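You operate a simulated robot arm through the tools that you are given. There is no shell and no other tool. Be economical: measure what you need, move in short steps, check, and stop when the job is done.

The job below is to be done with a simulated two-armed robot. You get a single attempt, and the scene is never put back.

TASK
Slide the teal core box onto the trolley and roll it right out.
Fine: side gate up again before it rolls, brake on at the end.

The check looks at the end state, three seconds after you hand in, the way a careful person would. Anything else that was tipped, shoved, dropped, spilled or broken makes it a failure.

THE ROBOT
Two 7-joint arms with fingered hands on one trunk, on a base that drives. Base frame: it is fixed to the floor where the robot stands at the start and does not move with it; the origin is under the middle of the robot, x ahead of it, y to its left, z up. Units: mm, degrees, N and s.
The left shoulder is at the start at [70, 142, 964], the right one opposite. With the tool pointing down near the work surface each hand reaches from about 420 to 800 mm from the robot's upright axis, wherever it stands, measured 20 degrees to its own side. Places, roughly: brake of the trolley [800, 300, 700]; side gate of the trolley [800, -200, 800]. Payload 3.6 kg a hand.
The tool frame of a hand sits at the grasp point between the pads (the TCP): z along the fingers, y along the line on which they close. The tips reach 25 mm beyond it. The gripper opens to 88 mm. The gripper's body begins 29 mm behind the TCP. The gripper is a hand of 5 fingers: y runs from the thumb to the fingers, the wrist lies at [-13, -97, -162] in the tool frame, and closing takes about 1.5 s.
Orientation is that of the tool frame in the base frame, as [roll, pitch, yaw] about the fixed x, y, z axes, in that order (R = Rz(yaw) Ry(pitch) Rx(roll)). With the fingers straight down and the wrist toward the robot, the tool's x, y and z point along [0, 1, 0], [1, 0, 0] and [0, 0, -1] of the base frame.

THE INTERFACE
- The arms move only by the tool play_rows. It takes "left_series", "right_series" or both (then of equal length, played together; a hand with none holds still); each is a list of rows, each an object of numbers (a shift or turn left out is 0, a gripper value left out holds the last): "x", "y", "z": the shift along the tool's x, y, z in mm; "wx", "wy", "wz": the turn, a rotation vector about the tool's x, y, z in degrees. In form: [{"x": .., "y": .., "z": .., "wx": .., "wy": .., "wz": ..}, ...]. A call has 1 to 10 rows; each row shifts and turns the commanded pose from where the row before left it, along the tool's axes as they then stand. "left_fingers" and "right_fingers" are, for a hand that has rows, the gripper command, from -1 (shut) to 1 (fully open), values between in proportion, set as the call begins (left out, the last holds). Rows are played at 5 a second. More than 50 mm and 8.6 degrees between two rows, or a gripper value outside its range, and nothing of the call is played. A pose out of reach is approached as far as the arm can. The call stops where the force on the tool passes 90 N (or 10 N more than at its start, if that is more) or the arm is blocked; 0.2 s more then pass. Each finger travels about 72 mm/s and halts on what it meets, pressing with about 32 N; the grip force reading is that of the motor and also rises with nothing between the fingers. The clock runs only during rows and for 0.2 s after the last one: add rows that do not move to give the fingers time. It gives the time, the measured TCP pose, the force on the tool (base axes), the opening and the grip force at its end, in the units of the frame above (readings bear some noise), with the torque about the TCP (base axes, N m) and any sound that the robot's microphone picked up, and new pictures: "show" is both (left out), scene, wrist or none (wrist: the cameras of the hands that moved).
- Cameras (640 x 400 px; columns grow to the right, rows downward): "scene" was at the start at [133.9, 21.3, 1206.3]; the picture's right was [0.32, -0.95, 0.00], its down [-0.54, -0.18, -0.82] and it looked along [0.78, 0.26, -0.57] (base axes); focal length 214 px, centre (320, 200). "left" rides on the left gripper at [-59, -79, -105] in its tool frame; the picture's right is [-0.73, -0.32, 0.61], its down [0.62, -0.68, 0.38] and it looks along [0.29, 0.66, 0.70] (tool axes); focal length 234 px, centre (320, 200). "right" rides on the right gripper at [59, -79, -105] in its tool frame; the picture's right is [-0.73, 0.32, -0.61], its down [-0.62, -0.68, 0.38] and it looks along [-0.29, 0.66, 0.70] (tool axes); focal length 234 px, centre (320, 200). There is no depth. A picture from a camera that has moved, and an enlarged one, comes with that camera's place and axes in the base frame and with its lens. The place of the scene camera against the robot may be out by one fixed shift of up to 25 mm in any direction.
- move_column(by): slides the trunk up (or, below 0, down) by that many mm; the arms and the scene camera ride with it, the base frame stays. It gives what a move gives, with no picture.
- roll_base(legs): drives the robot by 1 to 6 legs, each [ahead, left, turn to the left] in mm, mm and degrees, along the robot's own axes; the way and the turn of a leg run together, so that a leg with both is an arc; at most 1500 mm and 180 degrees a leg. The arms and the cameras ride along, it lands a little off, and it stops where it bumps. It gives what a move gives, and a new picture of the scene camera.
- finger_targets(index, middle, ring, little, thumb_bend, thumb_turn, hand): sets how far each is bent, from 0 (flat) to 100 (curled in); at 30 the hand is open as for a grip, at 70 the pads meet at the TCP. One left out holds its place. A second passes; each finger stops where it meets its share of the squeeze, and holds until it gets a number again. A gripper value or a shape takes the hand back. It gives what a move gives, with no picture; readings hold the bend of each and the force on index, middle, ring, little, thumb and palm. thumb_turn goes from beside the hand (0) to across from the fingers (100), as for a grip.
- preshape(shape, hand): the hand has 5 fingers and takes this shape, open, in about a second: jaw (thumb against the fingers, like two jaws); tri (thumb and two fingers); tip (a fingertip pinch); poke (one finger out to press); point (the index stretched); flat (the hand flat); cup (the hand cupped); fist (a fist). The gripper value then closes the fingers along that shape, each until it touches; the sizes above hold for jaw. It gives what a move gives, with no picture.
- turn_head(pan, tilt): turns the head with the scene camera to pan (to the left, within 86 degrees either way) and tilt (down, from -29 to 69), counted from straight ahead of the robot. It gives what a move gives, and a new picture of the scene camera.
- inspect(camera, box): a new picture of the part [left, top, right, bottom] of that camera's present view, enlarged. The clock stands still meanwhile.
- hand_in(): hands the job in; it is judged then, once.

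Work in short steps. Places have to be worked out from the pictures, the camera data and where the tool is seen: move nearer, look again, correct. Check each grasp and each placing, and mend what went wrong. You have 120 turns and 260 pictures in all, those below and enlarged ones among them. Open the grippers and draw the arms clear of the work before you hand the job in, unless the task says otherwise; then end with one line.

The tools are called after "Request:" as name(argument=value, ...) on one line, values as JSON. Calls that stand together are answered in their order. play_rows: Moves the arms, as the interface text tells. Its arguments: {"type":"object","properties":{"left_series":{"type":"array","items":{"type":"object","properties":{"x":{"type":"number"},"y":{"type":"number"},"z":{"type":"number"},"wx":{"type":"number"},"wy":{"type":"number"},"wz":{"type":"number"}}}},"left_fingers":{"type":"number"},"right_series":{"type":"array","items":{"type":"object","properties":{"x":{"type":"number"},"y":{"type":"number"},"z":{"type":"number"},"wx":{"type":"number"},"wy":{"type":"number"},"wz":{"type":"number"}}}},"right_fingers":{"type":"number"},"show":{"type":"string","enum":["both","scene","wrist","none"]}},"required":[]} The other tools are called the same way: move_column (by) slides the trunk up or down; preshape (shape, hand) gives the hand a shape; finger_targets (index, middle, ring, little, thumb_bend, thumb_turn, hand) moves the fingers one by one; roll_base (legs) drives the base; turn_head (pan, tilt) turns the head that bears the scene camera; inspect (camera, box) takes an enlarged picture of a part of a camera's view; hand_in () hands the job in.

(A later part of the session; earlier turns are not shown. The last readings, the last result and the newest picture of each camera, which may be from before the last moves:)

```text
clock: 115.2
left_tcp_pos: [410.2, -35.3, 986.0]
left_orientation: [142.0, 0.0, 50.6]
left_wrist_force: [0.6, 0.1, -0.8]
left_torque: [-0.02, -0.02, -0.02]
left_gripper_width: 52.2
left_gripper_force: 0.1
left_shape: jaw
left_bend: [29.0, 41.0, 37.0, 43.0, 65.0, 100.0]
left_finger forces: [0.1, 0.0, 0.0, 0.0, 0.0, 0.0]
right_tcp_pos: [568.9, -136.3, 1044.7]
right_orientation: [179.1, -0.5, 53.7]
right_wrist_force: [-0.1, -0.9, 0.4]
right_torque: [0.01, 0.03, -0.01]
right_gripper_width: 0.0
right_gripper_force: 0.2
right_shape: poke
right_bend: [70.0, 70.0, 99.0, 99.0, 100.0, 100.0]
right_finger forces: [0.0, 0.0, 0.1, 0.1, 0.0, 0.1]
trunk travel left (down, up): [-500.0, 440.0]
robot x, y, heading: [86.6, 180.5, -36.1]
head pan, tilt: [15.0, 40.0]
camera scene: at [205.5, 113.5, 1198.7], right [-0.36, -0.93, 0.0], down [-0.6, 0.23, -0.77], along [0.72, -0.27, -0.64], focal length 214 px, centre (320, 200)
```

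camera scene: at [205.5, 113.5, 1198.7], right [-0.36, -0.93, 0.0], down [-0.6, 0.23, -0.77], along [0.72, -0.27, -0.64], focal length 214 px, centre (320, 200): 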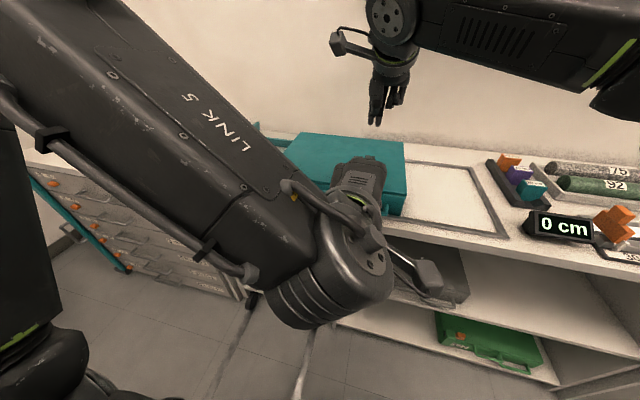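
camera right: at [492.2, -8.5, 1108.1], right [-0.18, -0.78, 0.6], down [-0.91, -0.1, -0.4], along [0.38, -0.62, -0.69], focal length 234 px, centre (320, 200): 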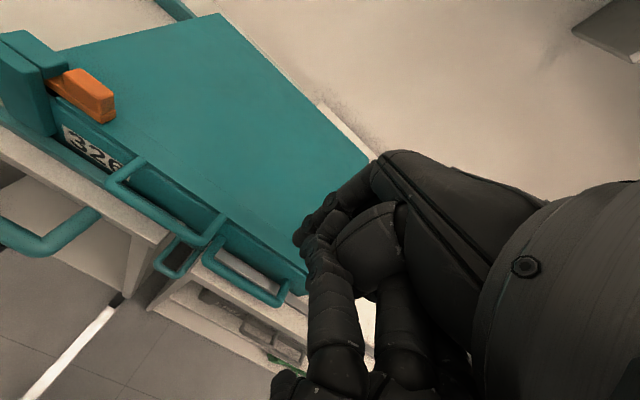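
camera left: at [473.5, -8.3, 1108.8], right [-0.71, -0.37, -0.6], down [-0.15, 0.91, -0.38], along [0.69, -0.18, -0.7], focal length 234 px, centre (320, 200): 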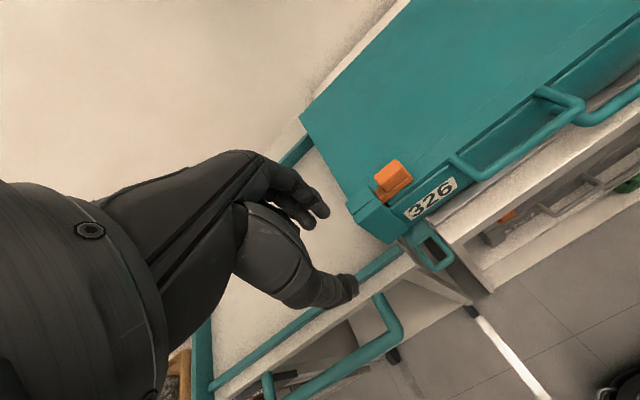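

Separated cleanly. The right hand goes to the box's right side; the left un-tilts and moves left out of the way.

Request:
play_rows(right_series=[{"x": -42, "y": 15}, {"x": -42, "y": 15}, {"x": -42, "y": 15}, {"x": -38, "y": 25}, {"y": 40}, {"y": 40}, {"z": 40}, {"z": 40}, {"z": 25}], left_series=[{"x": 30}, {"x": 40}, {"x": 40, "wx": 8}, {"x": 40, "wx": 8}, {"x": 40, "wx": 8}, {"wx": 8}, {"wx": 6}, {}, {}])

```text
clock: 117.2
left_tcp_pos: [540.0, 75.4, 1003.7]
left_orientation: [179.9, 0.0, 50.5]
left_wrist_force: [-0.4, -0.5, -0.3]
left_torque: [-0.03, 0.01, 0.02]
left_gripper_width: 52.3
left_gripper_force: 0.1
left_shape: jaw
left_bend: [29.0, 41.0, 37.0, 43.0, 65.0, 100.0]
left_finger forces: [0.0, 0.1, 0.0, 0.0, 0.0, 0.0]
left hand out of reach, approached as far as the arm can: row 1, 2
right_tcp_pos: [585.9, -353.9, 935.4]
right_orientation: [179.0, -0.5, 53.6]
right_wrist_force: [-0.9, -0.1, 0.3]
right_torque: [0.03, 0.01, 0.0]
right_gripper_width: 0.0
right_gripper_force: 0.0
right_shape: poke
right_bend: [70.0, 70.0, 99.0, 99.0, 100.0, 100.0]
right_finger forces: [0.0, 0.0, 0.0, 0.1, 0.0, 0.1]
right hand out of reach, approached as far as the arm can: row 6
trunk travel left (down, up): [-500.0, 440.0]
robot x, y, heading: [85.4, 181.8, -35.9]
head pan, tilt: [15.0, 40.0]
camera scene: at [205.2, 113.0, 1198.7], right [-0.36, -0.93, 0.0], down [-0.6, 0.23, -0.77], along [0.72, -0.27, -0.64], focal length 214 px, centre (320, 200)
camera right: at [554.6, -260.3, 1038.6], right [-0.18, -0.78, 0.6], down [-0.91, -0.1, -0.4], along [0.37, -0.62, -0.69], focal length 234 px, centre (320, 200)
camera left: at [442.1, 80.4, 1107.8], right [-0.71, -0.35, -0.61], down [-0.13, 0.91, -0.38], along [0.69, -0.19, -0.69], focal length 234 px, centre (320, 200)
```

scene: 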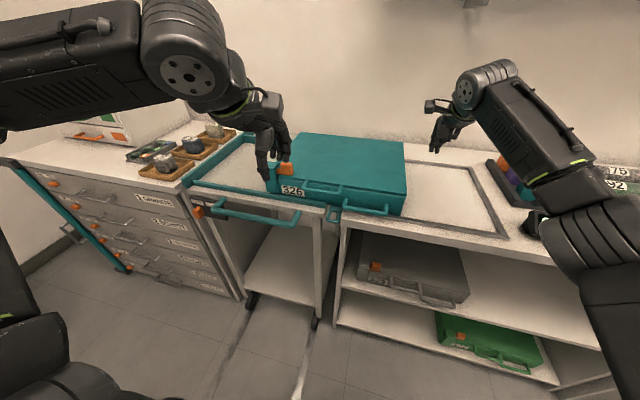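
right: 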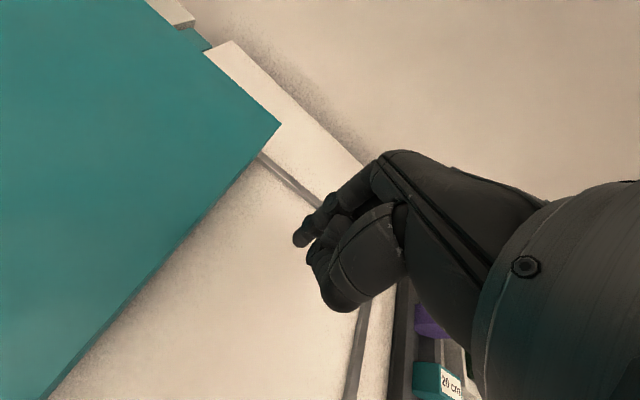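
left: 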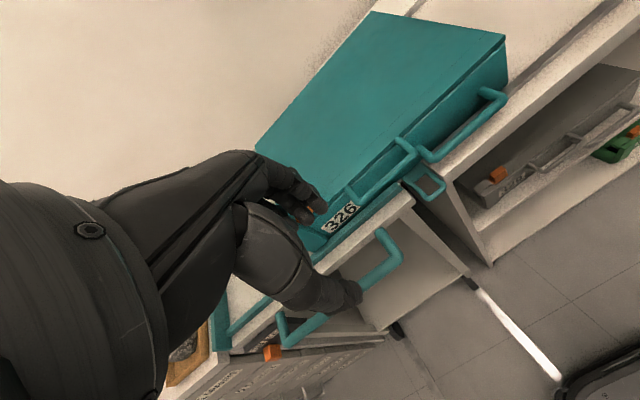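

Both views are clear: the box is square, its right edge at V≈118, between the rails. I lower the right hand and push at mid-depth.

Request:
play_rows(right_series=[{"y": -14, "z": 25}, {"z": 25}, {"z": 18}, {"x": 15}, {"x": 15}, {"x": 12}, {"x": 10}, {"x": 10}], show="wrist")

```text
clock: 119.0
left_tcp_pos: [539.8, 76.7, 1002.1]
left_orientation: [-180.0, 0.0, 50.5]
left_wrist_force: [0.5, -0.1, 0.7]
left_torque: [-0.03, -0.01, -0.03]
left_gripper_width: 52.5
left_gripper_force: 0.1
left_shape: jaw
left_bend: [29.0, 41.0, 37.0, 43.0, 65.0, 100.0]
left_finger forces: [0.0, 0.0, 0.0, 0.0, 0.1, 0.0]
right_tcp_pos: [613.9, -295.9, 868.2]
right_orientation: [179.1, -0.5, 53.5]
right_wrist_force: [-3.4, -4.4, -0.2]
right_torque: [0.0, -0.02, -0.09]
right_gripper_width: 0.1
right_gripper_force: 0.0
right_shape: poke
right_bend: [70.0, 70.0, 99.0, 99.0, 100.0, 100.0]
right_finger forces: [5.8, 0.0, 0.0, 0.1, 0.1, 0.1]
trunk travel left (down, up): [-500.0, 440.0]
robot x, y, heading: [84.7, 180.8, -36.0]
head pan, tilt: [15.0, 40.0]
camera right: at [582.2, -201.3, 971.7], right [-0.18, -0.77, 0.61], down [-0.91, -0.1, -0.4], along [0.37, -0.63, -0.69], focal length 234 px, centre (320, 200)
```

right: 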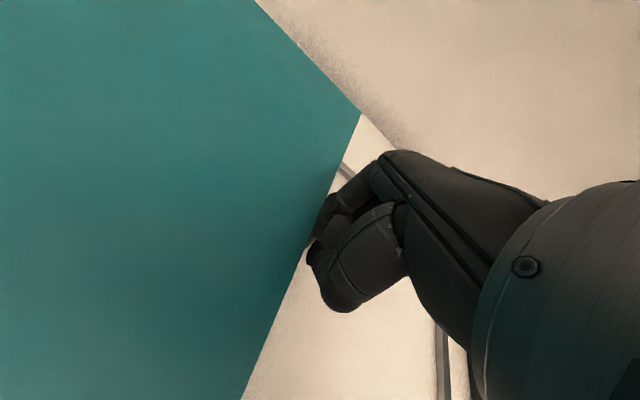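

The finger is pushing the box with only 6 N and it moves. I continue in steps, watching force and the left camera.

Request:
play_rows(right_series=[{"x": 12}, {"x": 12}, {"x": 12}, {"x": 12}, {"x": 12}], show="none")

Request:
inspect(camera="right", box=[0, 0, 640, 400])

Request:
inspect(camera="scene", box=[180, 90, 440, 250])

```text
clock: 120.2
left_tcp_pos: [541.1, 76.9, 1003.8]
left_orientation: [179.9, 0.1, 50.5]
left_wrist_force: [0.9, 0.9, 0.4]
left_torque: [-0.04, 0.0, 0.0]
left_gripper_width: 52.7
left_gripper_force: 0.1
left_shape: jaw
left_bend: [29.0, 41.0, 37.0, 43.0, 65.0, 100.0]
left_finger forces: [0.1, 0.0, 0.1, 0.1, 0.0, 0.0]
right_tcp_pos: [649.5, -246.8, 869.5]
right_orientation: [179.0, -0.5, 53.7]
right_wrist_force: [-3.5, -2.4, -1.1]
right_torque: [-0.02, -0.01, -0.02]
right_gripper_width: 0.2
right_gripper_force: 0.0
right_shape: poke
right_bend: [70.0, 70.0, 99.0, 99.0, 100.0, 100.0]
right_finger forces: [4.0, 0.0, 0.1, 0.0, 0.0, 0.0]
trunk travel left (down, up): [-500.0, 440.0]
robot x, y, heading: [88.1, 182.8, -36.0]
head pan, tilt: [15.0, 40.0]
```

```text
1.00 times, centred on (320, 200) of right
camera zoom: at [618.0, -152.8, 972.8], right [-0.18, -0.78, 0.6], down [-0.91, -0.1, -0.4], along [0.37, -0.62, -0.69], focal length 234 px, centre (320, 200)
```

zoom: 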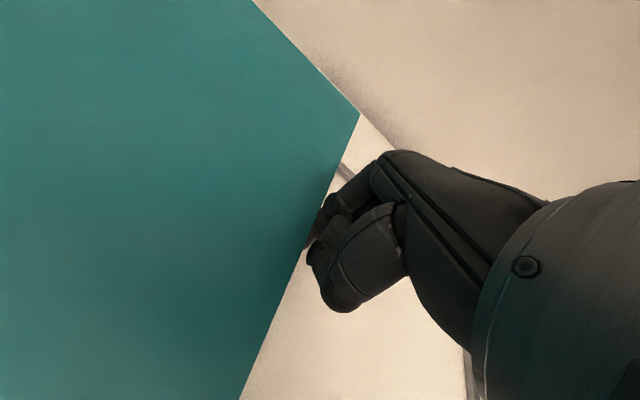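

```text
2.46 times, centred on (310, 170) of scene
camera zoom: at [205.4, 113.9, 1198.7], right [-0.36, -0.93, 0.0], down [-0.6, 0.23, -0.77], along [0.72, -0.27, -0.64], focal length 528 px, centre (345, 274)
```

zoom: 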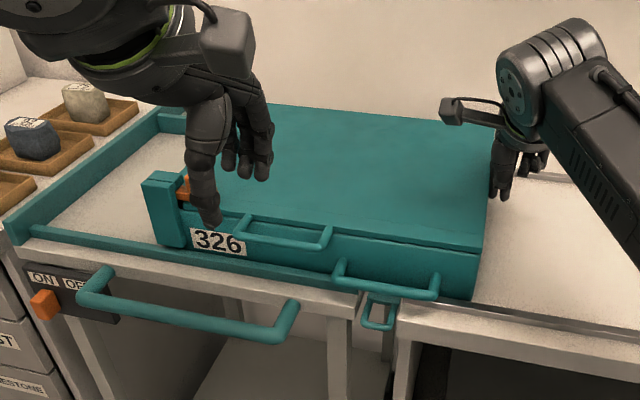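

Sliding smoothly at 4 N, square. Another 70 mm.

Request:
play_rows(right_series=[{"x": 12}, {"x": 12}, {"x": 12}, {"x": 12}, {"x": 12}, {"x": 10}], show="none")

Request:
inspect(camera="scene", box=[180, 90, 440, 250])

```text
clock: 121.6
left_tcp_pos: [540.5, 77.1, 1003.1]
left_orientation: [179.9, 0.0, 50.5]
left_wrist_force: [0.5, -0.1, 0.6]
left_torque: [-0.04, 0.0, -0.02]
left_gripper_width: 52.5
left_gripper_force: 0.1
left_shape: jaw
left_bend: [29.0, 41.0, 37.0, 43.0, 65.0, 100.0]
left_finger forces: [0.0, 0.0, 0.0, 0.1, 0.0, 0.0]
right_tcp_pos: [691.0, -191.3, 868.7]
right_orientation: [179.0, -0.6, 53.6]
right_wrist_force: [-3.3, -2.9, -0.5]
right_torque: [0.01, 0.03, -0.03]
right_gripper_width: 0.0
right_gripper_force: 0.0
right_shape: poke
right_bend: [70.0, 70.0, 99.0, 99.0, 100.0, 100.0]
right_finger forces: [3.9, 0.0, 0.0, 0.1, 0.0, 0.1]
trunk travel left (down, up): [-500.0, 440.0]
robot x, y, heading: [83.1, 180.8, -35.9]
head pan, tilt: [15.0, 40.0]
```

```text
2.46 times, centred on (310, 170) of scene
camera zoom: at [205.3, 114.3, 1198.8], right [-0.36, -0.93, 0.0], down [-0.6, 0.23, -0.77], along [0.72, -0.27, -0.64], focal length 528 px, centre (345, 274)
```

zoom: 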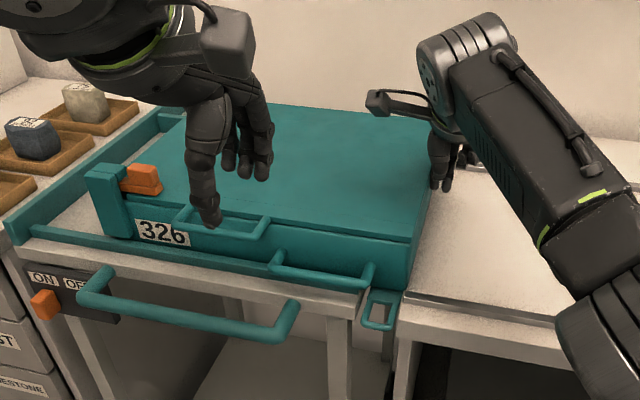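

Right edge at V≈266; it needs to clear the gate at ≈306. I push 42 mm more.

Request:
play_rows(right_series=[{"x": 10}, {"x": 10}, {"x": 10}, {"x": 8}, {"x": 4}], show="wrist")

Request:
inspect(camera="scene", box=[180, 90, 380, 250])

Request:
inspect(camera="left", box=[160, 0, 640, 400])

```text
clock: 122.8
left_tcp_pos: [539.8, 75.2, 1003.2]
left_orientation: [179.9, 0.0, 50.6]
left_wrist_force: [-0.2, 0.1, 1.2]
left_torque: [-0.01, -0.03, 0.02]
left_gripper_width: 52.4
left_gripper_force: 0.0
left_shape: jaw
left_bend: [29.0, 41.0, 37.0, 43.0, 65.0, 100.0]
left_finger forces: [0.0, 0.0, 0.0, 0.1, 0.1, 0.0]
right_tcp_pos: [695.4, -180.1, 867.7]
right_orientation: [179.0, -0.5, 53.5]
right_wrist_force: [-2.6, -7.3, 1.6]
right_torque: [-0.04, 0.02, -0.1]
right_gripper_width: 0.0
right_gripper_force: 0.0
right_shape: poke
right_bend: [70.0, 70.0, 99.0, 99.0, 100.0, 100.0]
right_finger forces: [7.7, 0.0, 0.0, 0.1, 0.0, 0.1]
right hand out of reach, approached as far as the arm can: row 2, 3, 4
trunk travel left (down, up): [-500.0, 440.0]
robot x, y, heading: [86.5, 178.1, -36.0]
head pan, tilt: [15.0, 40.0]
camera right: at [663.2, -87.0, 972.4], right [-0.18, -0.77, 0.61], down [-0.91, -0.1, -0.4], along [0.37, -0.63, -0.69], focal length 234 px, centre (320, 200)
```

right: 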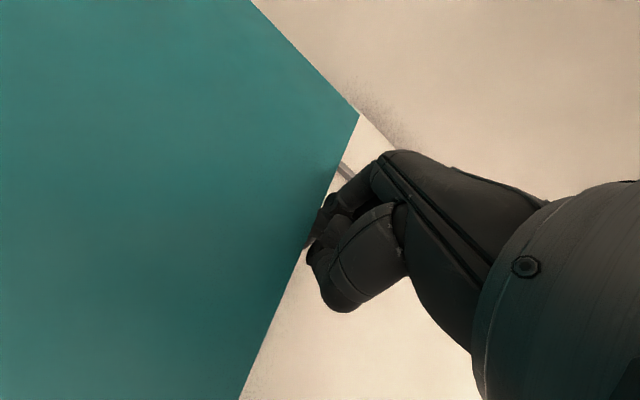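

```text
2.50 times, centred on (280, 170) of scene
camera zoom: at [204.6, 112.9, 1198.8], right [-0.36, -0.93, 0.0], down [-0.6, 0.23, -0.77], along [0.72, -0.27, -0.64], focal length 536 px, centre (420, 275)
```

zoom: 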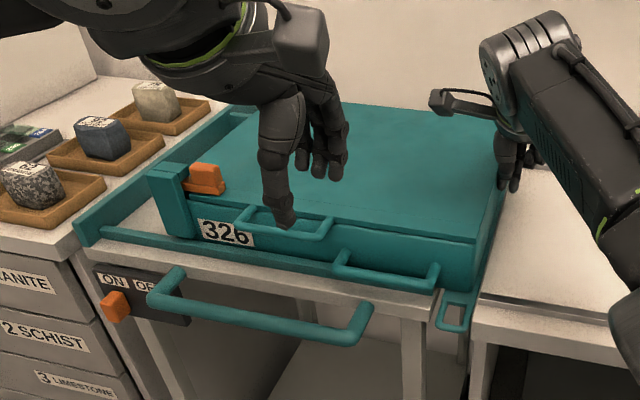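

```text
1.00 times, centred on (400, 200) of left
camera zoom: at [441.4, 80.2, 1107.9], right [-0.71, -0.35, -0.61], down [-0.13, 0.91, -0.38], along [0.69, -0.19, -0.69], focal length 234 px, centre (240, 200)
```

zoom: 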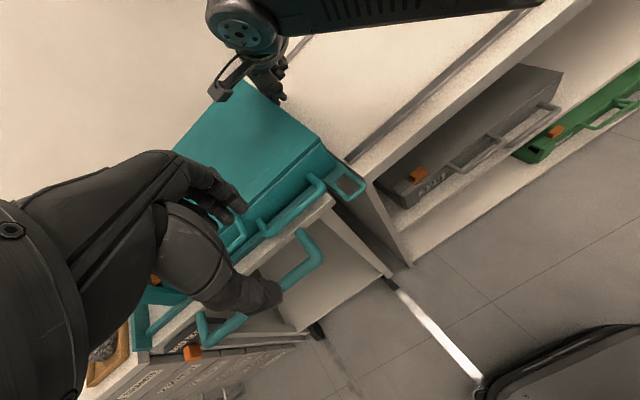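

The right arm reached its limit; TCP V≈257. I carry on the push by driving the base 35 mm left.

Request:
roll_base(legs=[[0, 35, 0]])

Request:
inspect(camera="scene", box=[180, 90, 380, 250])

Request:
inspect(camera="left", box=[300, 80, 540, 230])

```text
clock: 123.7
left_tcp_pos: [561.0, 105.8, 1004.1]
left_orientation: [179.9, 0.1, 50.4]
left_wrist_force: [1.5, -1.4, -0.1]
left_torque: [-0.03, 0.01, -0.02]
left_gripper_width: 52.2
left_gripper_force: 0.0
left_shape: jaw
left_bend: [29.0, 41.0, 37.0, 43.0, 65.0, 100.0]
left_finger forces: [0.0, 0.1, 0.0, 0.0, 0.0, 0.0]
right_tcp_pos: [717.7, -150.0, 868.5]
right_orientation: [178.9, -0.6, 53.7]
right_wrist_force: [0.4, 0.0, 0.2]
right_torque: [0.01, -0.02, -0.02]
right_gripper_width: 0.0
right_gripper_force: 0.0
right_shape: poke
right_bend: [70.0, 70.0, 99.0, 99.0, 100.0, 100.0]
right_finger forces: [0.1, 0.1, 0.0, 0.1, 0.1, 0.1]
trunk travel left (down, up): [-500.0, 440.0]
robot x, y, heading: [109.8, 208.9, -36.0]
head pan, tilt: [15.0, 40.0]
camera scene: at [226.7, 143.5, 1198.7], right [-0.36, -0.93, 0.0], down [-0.6, 0.23, -0.77], along [0.72, -0.27, -0.64], focal length 214 px, centre (320, 200)
```

scene: 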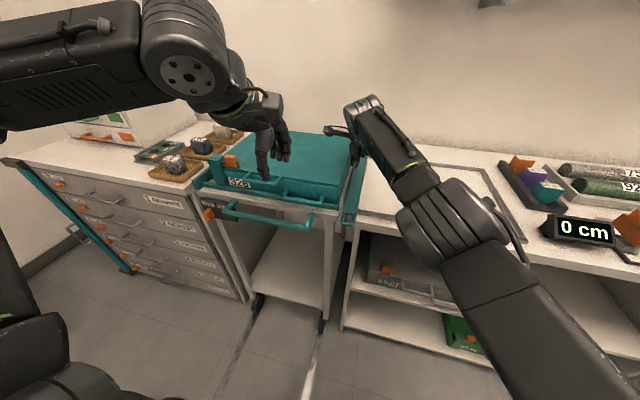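

```text
2.50 times, centred on (280, 170) of scene
camera zoom: at [226.7, 143.5, 1198.7], right [-0.36, -0.93, 0.0], down [-0.6, 0.23, -0.77], along [0.72, -0.27, -0.64], focal length 536 px, centre (420, 275)
```

zoom: 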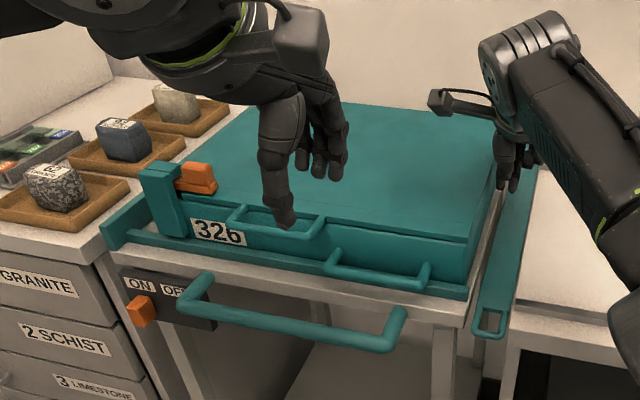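

```text
2.67 times, centred on (420, 155) of left
camera zoom: at [463.5, 110.9, 1107.6], right [-0.71, -0.36, -0.61], down [-0.13, 0.91, -0.39], along [0.69, -0.19, -0.69], focal length 624 px, centre (53, 320)
```

zoom: 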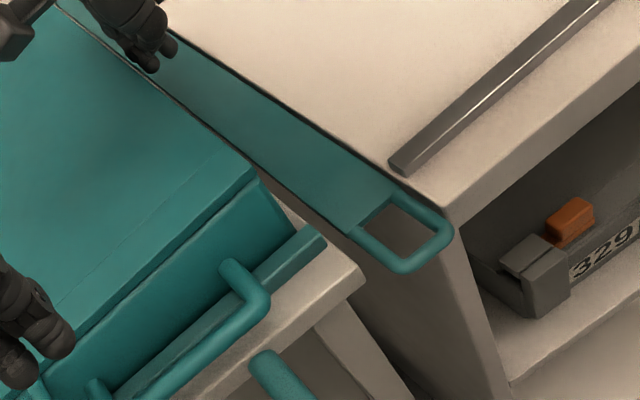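

The box is fully on the deck, its right edge ~15–20 mm inside the rail ends. Now the gate: I withdraw the right hand up and back, and take a fingertip-pinch shape to grip the front bar of the loop.

Request:
play_rows(right_series=[{"x": -20}, {"z": -30}, {"z": -25, "y": -20}, {"y": -45}, {"y": -45}, {"y": -45}, {"y": -40, "x": -10}], show="none")

Request:
preshape(shape="tip", hand="right")

Request:
turn_head(pan=5, tilt=52)

Request:
inspect(camera="right", box=[0, 0, 640, 400])

```text
clock: 125.3
left_tcp_pos: [560.6, 106.8, 1003.9]
left_orientation: [179.9, 0.0, 50.5]
left_wrist_force: [-0.1, 0.2, -0.6]
left_torque: [0.0, -0.01, -0.01]
left_gripper_width: 52.4
left_gripper_force: 0.0
left_shape: jaw
left_bend: [29.0, 41.0, 37.0, 43.0, 65.0, 100.0]
left_finger forces: [0.0, 0.1, 0.0, 0.0, 0.0, 0.0]
right_tcp_pos: [538.9, -58.0, 919.1]
right_orientation: [179.0, -0.6, 53.6]
right_wrist_force: [0.5, 0.4, 0.5]
right_torque: [-0.02, 0.01, 0.0]
right_gripper_width: 0.0
right_gripper_force: 0.1
right_shape: poke
right_bend: [70.0, 70.0, 99.0, 99.0, 100.0, 100.0]
right_finger forces: [0.0, 0.0, 0.0, 0.0, 0.0, 0.0]
trunk travel left (down, up): [-500.0, 440.0]
robot x, y, heading: [106.4, 205.8, -36.0]
head pan, tilt: [15.0, 40.0]
```

```text
clock: 126.2
left_tcp_pos: [560.8, 105.8, 1003.9]
left_orientation: [179.8, 0.0, 50.5]
left_wrist_force: [-0.1, -0.5, -0.8]
left_torque: [-0.01, -0.02, 0.02]
left_gripper_width: 52.5
left_gripper_force: 0.0
left_shape: jaw
left_bend: [29.0, 41.0, 37.0, 43.0, 65.0, 100.0]
left_finger forces: [0.0, 0.1, 0.1, 0.0, 0.1, 0.1]
right_tcp_pos: [540.4, -59.6, 919.6]
right_orientation: [178.9, -0.7, 53.7]
right_wrist_force: [-1.1, 0.1, 0.6]
right_torque: [-0.01, -0.01, -0.03]
right_gripper_width: 88.0
right_gripper_force: 0.0
right_shape: tip
right_bend: [30.0, 98.0, 99.0, 99.0, 30.0, 98.0]
right_finger forces: [0.0, 0.0, 0.0, 0.0, 0.1, 0.1]
trunk travel left (down, up): [-500.0, 440.0]
robot x, y, heading: [106.0, 209.6, -35.9]
head pan, tilt: [15.0, 40.0]
```

```text
clock: 126.9
left_tcp_pos: [561.8, 105.2, 1003.5]
left_orientation: [179.9, 0.0, 50.6]
left_wrist_force: [-0.7, -0.6, 0.7]
left_torque: [-0.01, -0.01, 0.0]
left_gripper_width: 52.4
left_gripper_force: 0.0
left_shape: jaw
left_bend: [29.0, 41.0, 37.0, 43.0, 65.0, 100.0]
left_finger forces: [0.0, 0.1, 0.0, 0.1, 0.1, 0.0]
right_tcp_pos: [541.3, -59.5, 920.1]
right_orientation: [178.9, -0.6, 53.7]
right_wrist_force: [-0.3, -0.7, -0.3]
right_torque: [-0.01, -0.02, 0.0]
right_gripper_width: 87.9
right_gripper_force: 0.1
right_shape: tip
right_bend: [30.0, 98.0, 99.0, 99.0, 30.0, 98.0]
right_finger forces: [0.0, 0.0, 0.0, 0.1, 0.0, 0.0]
trunk travel left (down, up): [-500.0, 440.0]
robot x, y, heading: [106.1, 211.3, -35.7]
head pan, tilt: [5.0, 52.0]
camera scene: at [211.3, 134.6, 1182.0], right [-0.51, -0.86, 0.0], down [-0.68, 0.4, -0.62], along [0.53, -0.32, -0.79], focal length 214 px, centre (320, 200)
```

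scene: 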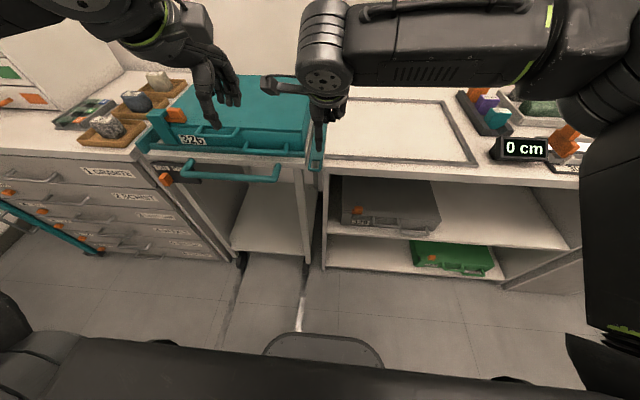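

```text
1.00 times, centred on (320, 200) of right
camera zoom: at [509.1, 34.6, 1023.4], right [-0.18, -0.77, 0.61], down [-0.91, -0.1, -0.4], along [0.37, -0.62, -0.69], focal length 234 px, centre (320, 200)
```

zoom: 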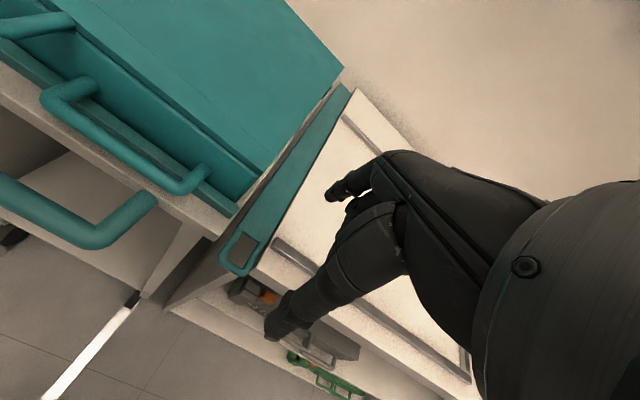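

The loop's front bar is at about U 470, V 285, z 800, and its hole lies behind it. I set index and thumb half-closed and come over the bar.

Request:
finger_targets(hand="right", index=54, thumb_bend=48)

Request:
play_rows(right_series=[{"x": 10, "y": -4, "z": 25}, {"x": 8, "y": -4, "z": 25}, {}], show="wrist")

Request:
inspect(camera="scene", box=[260, 80, 380, 180])

```text
clock: 127.9
left_tcp_pos: [559.9, 105.5, 1004.7]
left_orientation: [-180.0, 0.0, 50.5]
left_wrist_force: [0.3, 0.1, -0.5]
left_torque: [0.02, 0.01, 0.01]
left_gripper_width: 52.3
left_gripper_force: 0.2
left_shape: jaw
left_bend: [29.0, 41.0, 37.0, 43.0, 65.0, 100.0]
left_finger forces: [0.0, 0.1, 0.0, 0.1, 0.0, 0.1]
right_tcp_pos: [540.9, -59.7, 919.7]
right_orientation: [179.0, -0.6, 53.7]
right_wrist_force: [-0.2, 0.6, -0.2]
right_torque: [0.0, 0.01, 0.03]
right_gripper_width: 39.7
right_gripper_force: 0.0
right_shape: fingers
right_bend: [54.0, 98.0, 99.0, 99.0, 48.0, 98.0]
right_finger forces: [0.0, 0.0, 0.1, 0.0, 0.0, 0.1]
trunk travel left (down, up): [-500.0, 440.0]
robot x, y, heading: [105.7, 209.9, -36.1]
head pan, tilt: [5.0, 52.0]
```

```text
clock: 128.7
left_tcp_pos: [561.0, 106.0, 1003.5]
left_orientation: [179.9, 0.0, 50.5]
left_wrist_force: [0.1, -0.6, 0.2]
left_torque: [0.0, -0.03, 0.04]
left_gripper_width: 52.6
left_gripper_force: 0.1
left_shape: jaw
left_bend: [29.0, 41.0, 37.0, 43.0, 65.0, 100.0]
left_finger forces: [0.0, 0.1, 0.1, 0.0, 0.1, 0.1]
right_tcp_pos: [546.2, -39.5, 870.0]
right_orientation: [178.8, -0.7, 53.7]
right_wrist_force: [-0.4, 0.1, -0.6]
right_torque: [0.02, -0.01, -0.01]
right_gripper_width: 40.0
right_gripper_force: 0.1
right_shape: fingers
right_bend: [54.0, 98.0, 99.0, 99.0, 48.0, 98.0]
right_finger forces: [0.0, 0.0, 0.1, 0.0, 0.0, 0.0]
trunk travel left (down, up): [-500.0, 440.0]
robot x, y, heading: [101.7, 209.7, -35.9]
head pan, tilt: [5.0, 52.0]
camera right: at [514.1, 54.3, 973.1], right [-0.18, -0.77, 0.61], down [-0.91, -0.1, -0.4], along [0.37, -0.62, -0.69], focal length 234 px, centre (320, 200)
```

right: 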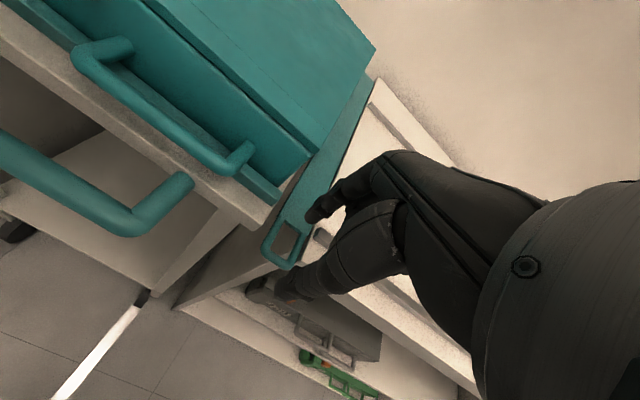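

```text
4.00 times, centred on (320, 130) of scene
camera zoom: at [211.0, 134.6, 1181.9], right [-0.51, -0.86, 0.0], down [-0.68, 0.4, -0.62], along [0.53, -0.32, -0.79], focal length 858 px, centre (320, 480)
```

zoom: 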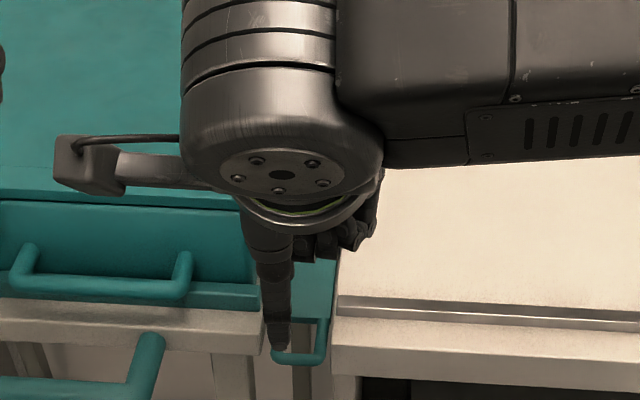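

Index is over the hole and the thumb in front of the front bar; I shift 7 mm right and descend stepwise.

Request:
play_rows(right_series=[{"x": -7, "y": 2}, {"z": 20}, {"z": 20}, {"z": 12}], show="wrist")

Request:
inspect(camera="scene", box=[260, 80, 380, 180])

Request:
inspect(camera="right", box=[220, 140, 400, 320])

```text
clock: 129.7
left_tcp_pos: [561.6, 105.6, 1003.4]
left_orientation: [179.9, 0.1, 50.4]
left_wrist_force: [-0.4, 1.1, -0.3]
left_torque: [-0.01, 0.0, 0.02]
left_gripper_width: 52.6
left_gripper_force: 0.2
left_shape: jaw
left_bend: [29.0, 41.0, 37.0, 43.0, 65.0, 100.0]
left_finger forces: [0.1, 0.0, 0.0, 0.0, 0.0, 0.1]
right_tcp_pos: [544.6, -47.8, 817.8]
right_orientation: [178.9, -0.6, 53.7]
right_wrist_force: [0.3, -0.4, 0.4]
right_torque: [0.02, 0.01, -0.01]
right_gripper_width: 40.0
right_gripper_force: 0.1
right_shape: fingers
right_bend: [54.0, 98.0, 99.0, 99.0, 48.0, 98.0]
right_finger forces: [0.0, 0.1, 0.0, 0.1, 0.1, 0.0]
trunk travel left (down, up): [-500.0, 440.0]
robot x, y, heading: [105.8, 207.5, -35.7]
head pan, tilt: [5.0, 52.0]
camera right: at [512.8, 47.2, 921.8], right [-0.18, -0.77, 0.61], down [-0.91, -0.1, -0.4], along [0.37, -0.62, -0.69], focal length 234 px, centre (320, 200)
```

right: 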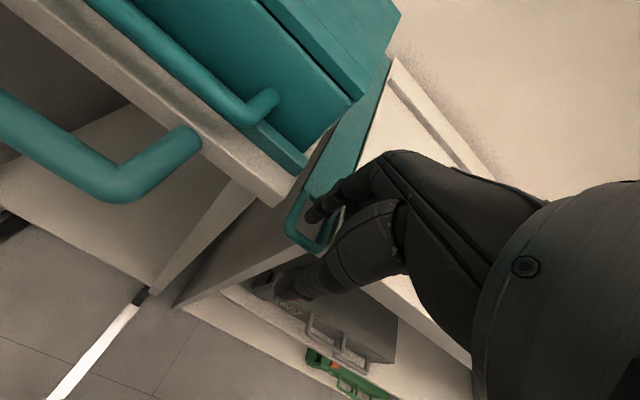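

```text
4.00 times, centred on (320, 130) of scene
camera zoom: at [211.4, 134.6, 1181.9], right [-0.51, -0.86, 0.0], down [-0.68, 0.4, -0.62], along [0.53, -0.32, -0.79], focal length 858 px, centre (320, 480)
```

zoom: 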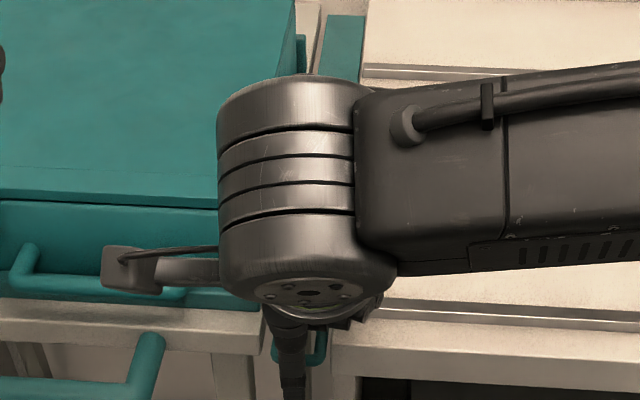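

```text
2.22 times, centred on (310, 230) of right
camera zoom: at [512.8, 47.2, 921.8], right [-0.18, -0.77, 0.61], down [-0.91, -0.1, -0.4], along [0.37, -0.62, -0.69], focal length 520 px, centre (342, 133)
```

zoom: 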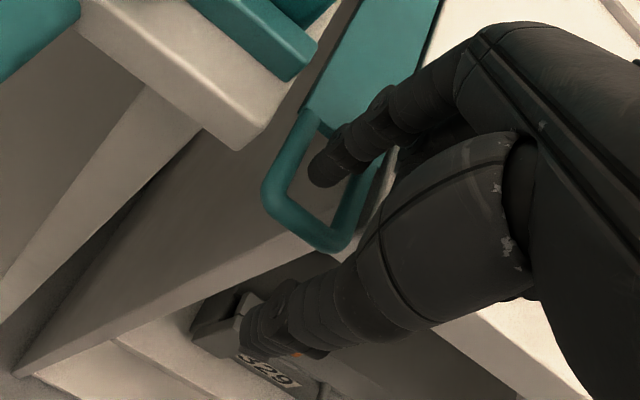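

The index tip is right at the hole. I go 13 mm lower and close index and thumb on the front bar.

Request:
play_rows(right_series=[{"z": 7}, {"z": 6}], show="none")

Request:
finger_targets(hand="right", index=80, thumb_bend=80)

Request:
inspect(camera="right", box=[220, 140, 400, 320])

```text
clock: 130.3
left_tcp_pos: [560.8, 106.2, 1003.3]
left_orientation: [179.8, 0.0, 50.5]
left_wrist_force: [0.5, -0.8, 0.0]
left_torque: [0.04, 0.04, 0.0]
left_gripper_width: 52.8
left_gripper_force: 0.1
left_shape: jaw
left_bend: [29.0, 41.0, 37.0, 43.0, 65.0, 100.0]
left_finger forces: [0.1, 0.0, 0.0, 0.0, 0.1, 0.0]
right_tcp_pos: [544.4, -47.2, 804.2]
right_orientation: [179.0, -0.7, 53.8]
right_wrist_force: [0.5, 0.3, -0.8]
right_torque: [-0.02, 0.01, 0.0]
right_gripper_width: 39.9
right_gripper_force: 0.0
right_shape: fingers
right_bend: [54.0, 98.0, 99.0, 99.0, 48.0, 98.0]
right_finger forces: [0.1, 0.0, 0.0, 0.1, 0.0, 0.0]
trunk travel left (down, up): [-500.0, 440.0]
robot x, y, heading: [103.0, 210.8, -36.0]
head pan, tilt: [5.0, 52.0]
```

```text
clock: 131.3
left_tcp_pos: [561.1, 105.4, 1003.6]
left_orientation: [179.9, 0.0, 50.5]
left_wrist_force: [0.8, -0.2, 0.6]
left_torque: [0.0, 0.01, 0.01]
left_gripper_width: 52.6
left_gripper_force: 0.0
left_shape: jaw
left_bend: [29.0, 41.0, 37.0, 43.0, 65.0, 100.0]
left_finger forces: [0.0, 0.0, 0.0, 0.0, 0.0, 0.1]
right_tcp_pos: [546.2, -46.9, 805.2]
right_orientation: [178.9, -0.6, 53.8]
right_wrist_force: [2.6, -1.8, -0.8]
right_torque: [-0.06, -0.02, 0.01]
right_gripper_width: 0.0
right_gripper_force: 5.7
right_shape: fingers
right_bend: [77.0, 98.0, 99.0, 99.0, 75.0, 97.0]
right_finger forces: [11.3, 1.5, 0.1, 0.0, 0.1, 0.0]
trunk travel left (down, up): [-500.0, 440.0]
robot x, y, heading: [106.9, 212.0, -35.6]
head pan, tilt: [5.0, 52.0]
```

```text
2.22 times, centred on (310, 230) of right
camera zoom: at [513.3, 47.0, 909.1], right [-0.18, -0.77, 0.61], down [-0.91, -0.1, -0.4], along [0.37, -0.62, -0.69], focal length 520 px, centre (342, 133)
```

zoom: 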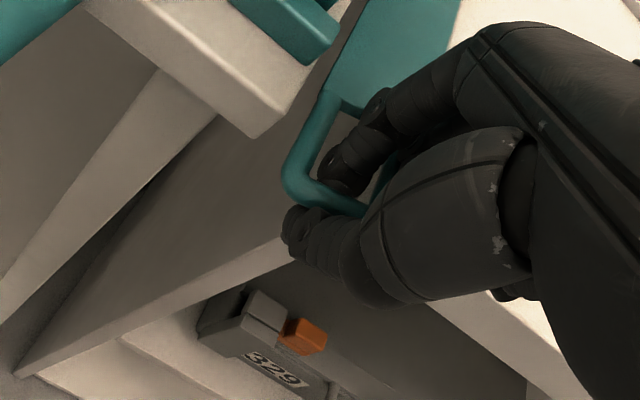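

The pinch straddles the bar properly. I squeeze tighter and then lift along the arc about the hinge.

Request:
finger_targets(hand="right", index=95, thumb_bend=95)

Request:
play_rows(right_series=[{"x": 1, "z": -6}, {"x": 2, "z": -5}, {"x": 4, "z": -5}, {"x": 5, "z": -4}], show="none")

Request:
inspect(camera="right", box=[180, 40, 440, 320])

```text
clock: 132.3
left_tcp_pos: [560.1, 105.1, 1002.9]
left_orientation: [179.9, -0.1, 50.5]
left_wrist_force: [0.0, 0.1, 0.1]
left_torque: [0.01, -0.01, -0.03]
left_gripper_width: 52.4
left_gripper_force: 0.1
left_shape: jaw
left_bend: [29.0, 41.0, 37.0, 43.0, 65.0, 100.0]
left_finger forces: [0.0, 0.0, 0.1, 0.0, 0.1, 0.0]
right_tcp_pos: [544.6, -47.7, 804.5]
right_orientation: [179.2, -0.6, 53.8]
right_wrist_force: [-5.3, -0.9, -7.6]
right_torque: [-0.15, 0.1, 0.03]
right_gripper_width: 0.0
right_gripper_force: 15.1
right_shape: fingers
right_bend: [78.0, 98.0, 99.0, 99.0, 77.0, 97.0]
right_finger forces: [0.0, 5.5, 0.0, 0.1, 25.1, 0.0]
trunk travel left (down, up): [-500.0, 440.0]
robot x, y, heading: [102.6, 210.0, -35.9]
head pan, tilt: [5.0, 52.0]
```

```text
clock: 133.3
left_tcp_pos: [564.3, 101.4, 1001.3]
left_orientation: [-179.9, -0.1, 50.5]
left_wrist_force: [-0.9, 0.0, -0.8]
left_torque: [-0.04, -0.01, -0.03]
left_gripper_width: 52.6
left_gripper_force: 0.1
left_shape: jaw
left_bend: [29.0, 41.0, 37.0, 43.0, 65.0, 100.0]
left_finger forces: [0.0, 0.1, 0.0, 0.1, 0.0, 0.1]
right_tcp_pos: [550.8, -40.6, 819.3]
right_orientation: [179.6, -0.3, 53.6]
right_wrist_force: [-15.9, -5.2, -54.2]
right_torque: [-0.73, 0.78, 0.45]
right_gripper_width: 0.0
right_gripper_force: 46.6
right_shape: fingers
right_bend: [76.0, 98.0, 99.0, 99.0, 75.0, 100.0]
right_finger forces: [67.6, 0.1, 0.1, 0.1, 24.8, 0.0]
trunk travel left (down, up): [-500.0, 440.0]
robot x, y, heading: [103.5, 206.1, -35.9]
head pan, tilt: [5.0, 52.0]
```

```text
1.43 times, centred on (310, 180) of right
camera zoom: at [521.3, 53.5, 923.1], right [-0.18, -0.78, 0.61], down [-0.91, -0.1, -0.39], along [0.36, -0.62, -0.69], focal length 334 px, centre (334, 229)
```

zoom: 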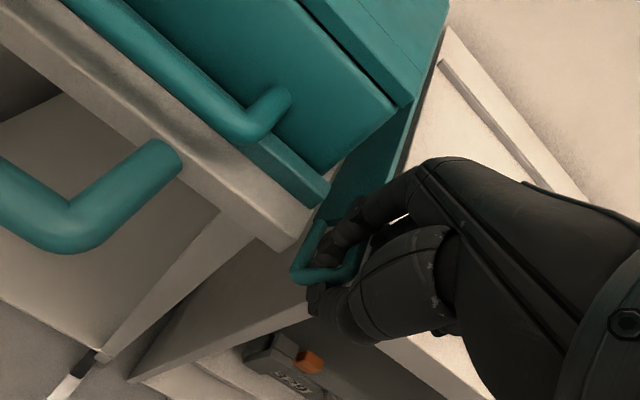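

Request:
inspect(camera="left", box=[300, 60, 560, 260])

Request:
inspect(camera="scene", box=[260, 60, 380, 180])

```text
2.00 times, centred on (430, 160) of left
camera zoom: at [466.1, 106.0, 1105.4], right [-0.71, -0.35, -0.61], down [-0.13, 0.92, -0.38], along [0.69, -0.19, -0.7], focal length 468 px, centre (100, 280)
```

zoom: 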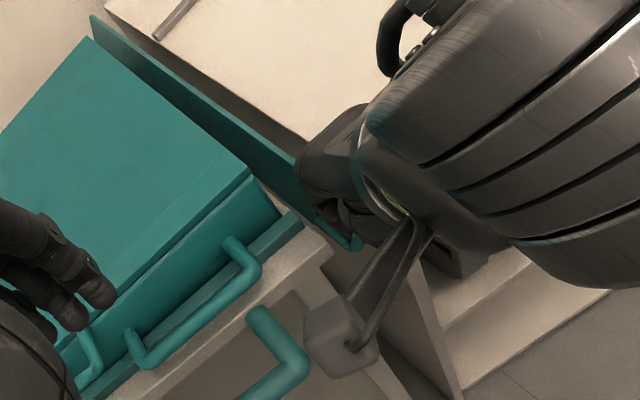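

```text
3.33 times, centred on (320, 120) of scene
camera zoom: at [214.6, 130.3, 1180.6], right [-0.51, -0.86, 0.0], down [-0.68, 0.41, -0.61], along [0.53, -0.31, -0.79], focal length 715 px, centre (320, 467)
```

zoom: 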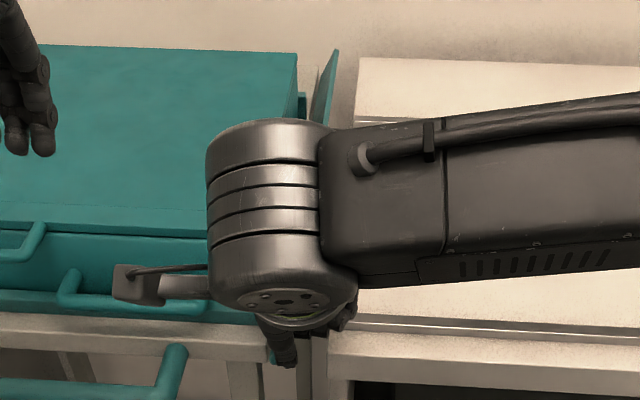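

The gate stands at about 55° already; the pull was just radial. I move left along the arc to bring it further up.

Request:
play_rows(right_series=[{"x": 5, "z": 2}, {"x": 5, "z": 1}, {"x": 5}], show="none")

Request:
inspect(camera="left", box=[300, 60, 560, 260])

Request:
inspect(camera="right", box=[180, 40, 440, 320])

```text
clock: 134.1
left_tcp_pos: [557.3, 94.3, 1004.4]
left_orientation: [-179.9, -0.6, 50.5]
left_wrist_force: [0.5, -0.4, -0.3]
left_torque: [-0.02, -0.02, 0.03]
left_gripper_width: 52.6
left_gripper_force: 0.1
left_shape: jaw
left_bend: [29.0, 41.0, 37.0, 43.0, 65.0, 100.0]
left_finger forces: [0.0, 0.0, 0.1, 0.0, 0.0, 0.0]
right_tcp_pos: [554.0, -37.6, 818.5]
right_orientation: [179.0, -0.3, 52.9]
right_wrist_force: [-52.0, -52.7, -38.2]
right_torque: [-1.75, 1.53, 0.62]
right_gripper_width: 0.0
right_gripper_force: 98.2
right_shape: fingers
right_bend: [76.0, 98.0, 99.0, 99.0, 75.0, 100.0]
right_finger forces: [165.1, 3.7, 0.0, 0.0, 27.7, 0.0]
trunk travel left (down, up): [-500.0, 440.0]
robot x, y, heading: [108.4, 212.7, -36.3]
head pan, tilt: [5.0, 52.0]
```

```text
2.00 times, centred on (430, 160) of left
camera zoom: at [458.1, 98.0, 1108.1], right [-0.71, -0.35, -0.61], down [-0.12, 0.92, -0.38], along [0.7, -0.19, -0.69], focal length 468 px, centre (100, 280)
```

zoom: 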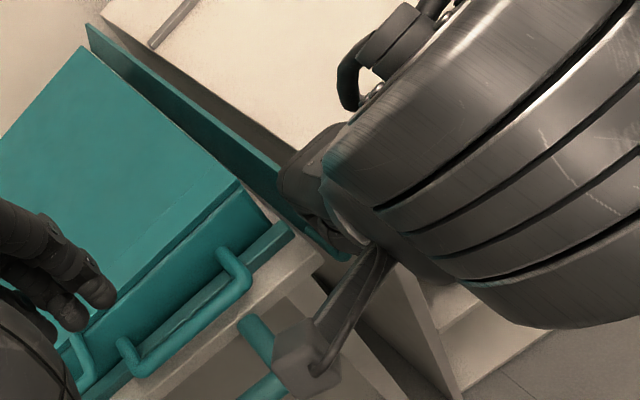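

```text
1.43 times, centred on (310, 180) of right
camera zoom: at [524.5, 55.9, 922.0], right [-0.19, -0.77, 0.61], down [-0.91, -0.09, -0.4], along [0.36, -0.63, -0.69], focal length 334 px, centre (334, 229)
```

zoom: 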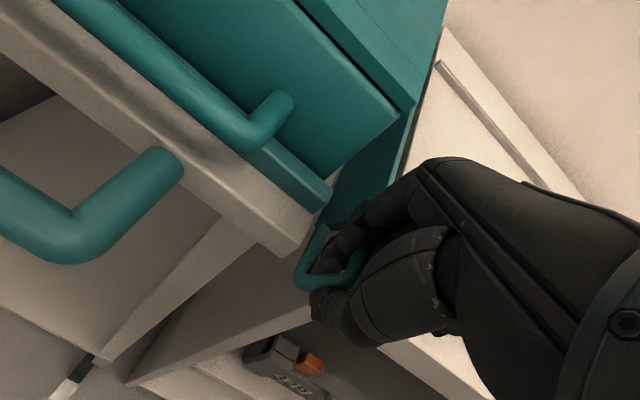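

The finger wedges in the hole (high force). I ease back, open the pinch and withdraw upward; the gate should hold its angle by friction.

Request:
play_rows(right_series=[{"x": -6, "z": 2}, {"x": -6, "z": 2}], show="none")

Request:
finger_targets(hand="right", index=56, thumb_bend=45)

Request:
play_rows(right_series=[{"z": -10}, {"z": -15}, {"z": -20}, {"z": -25}], show="wrist")

Request:
inspect(camera="left", box=[300, 60, 560, 260])

```text
clock: 134.7
left_tcp_pos: [560.5, 100.3, 1000.9]
left_orientation: [180.0, -0.3, 50.5]
left_wrist_force: [0.2, -0.4, 0.0]
left_torque: [0.02, 0.0, -0.01]
left_gripper_width: 52.6
left_gripper_force: 0.1
left_shape: jaw
left_bend: [29.0, 41.0, 37.0, 43.0, 65.0, 100.0]
left_finger forces: [0.0, 0.0, 0.0, 0.0, 0.1, 0.0]
right_tcp_pos: [552.3, -39.3, 818.0]
right_orientation: [178.9, -0.7, 53.6]
right_wrist_force: [-21.1, -30.9, -17.6]
right_torque: [-1.03, 0.6, 0.26]
right_gripper_width: 0.0
right_gripper_force: 60.0
right_shape: fingers
right_bend: [77.0, 98.0, 99.0, 99.0, 75.0, 100.0]
right_finger forces: [95.4, 3.4, 0.1, 0.0, 22.1, 0.1]
trunk travel left (down, up): [-500.0, 440.0]
robot x, y, heading: [107.3, 211.9, -35.7]
head pan, tilt: [5.0, 52.0]
```

```text
clock: 135.7
left_tcp_pos: [558.0, 104.9, 1004.4]
left_orientation: [179.8, -0.2, 50.5]
left_wrist_force: [0.5, -0.4, -0.7]
left_torque: [0.0, -0.03, 0.01]
left_gripper_width: 52.7
left_gripper_force: 0.0
left_shape: jaw
left_bend: [29.0, 41.0, 37.0, 43.0, 65.0, 100.0]
left_finger forces: [0.0, 0.0, 0.0, 0.0, 0.0, 0.1]
right_tcp_pos: [552.0, -35.2, 820.0]
right_orientation: [178.8, -0.8, 53.6]
right_wrist_force: [-12.7, -12.9, 13.2]
right_torque: [-0.34, 0.22, -0.21]
right_gripper_width: 31.0
right_gripper_force: 14.5
right_shape: fingers
right_bend: [63.0, 98.0, 99.0, 99.0, 45.0, 98.0]
right_finger forces: [26.8, 1.7, 0.0, 0.0, 0.0, 0.0]
trunk travel left (down, up): [-500.0, 440.0]
robot x, y, heading: [103.3, 210.1, -35.6]
head pan, tilt: [5.0, 52.0]
```

```text
clock: 136.7
left_tcp_pos: [561.9, 106.3, 1003.6]
left_orientation: [179.8, 0.0, 50.5]
left_wrist_force: [0.1, 0.7, -0.1]
left_torque: [0.0, 0.0, 0.01]
left_gripper_width: 52.4
left_gripper_force: 0.1
left_shape: jaw
left_bend: [29.0, 41.0, 37.0, 43.0, 65.0, 100.0]
left_finger forces: [0.1, 0.0, 0.0, 0.0, 0.0, 0.0]
right_tcp_pos: [551.4, -32.9, 888.6]
right_orientation: [178.9, -0.6, 53.8]
right_wrist_force: [0.1, 0.2, -0.4]
right_torque: [-0.01, -0.02, 0.03]
right_gripper_width: 40.4
right_gripper_force: 0.0
right_shape: fingers
right_bend: [56.0, 98.0, 99.0, 99.0, 45.0, 98.0]
right_finger forces: [0.0, 0.0, 0.0, 0.0, 0.0, 0.0]
trunk travel left (down, up): [-500.0, 440.0]
robot x, y, heading: [104.0, 209.3, -35.7]
head pan, tilt: [5.0, 52.0]
camera right: at [519.7, 60.7, 992.4], right [-0.18, -0.77, 0.61], down [-0.91, -0.1, -0.4], along [0.37, -0.62, -0.69], focal length 234 px, centre (320, 200)
```

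right: 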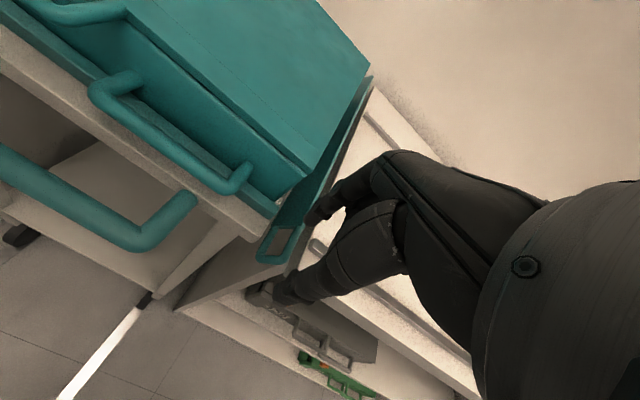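

```text
2.00 times, centred on (430, 160) of left
camera zoom: at [462.8, 111.1, 1107.9], right [-0.71, -0.36, -0.61], down [-0.13, 0.91, -0.39], along [0.69, -0.19, -0.69], focal length 468 px, centre (100, 280)
```

zoom: 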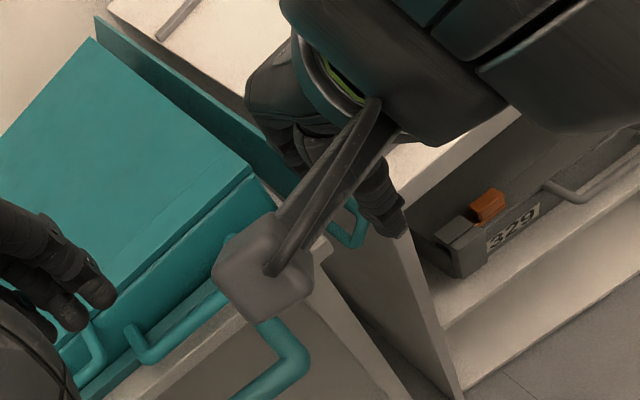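

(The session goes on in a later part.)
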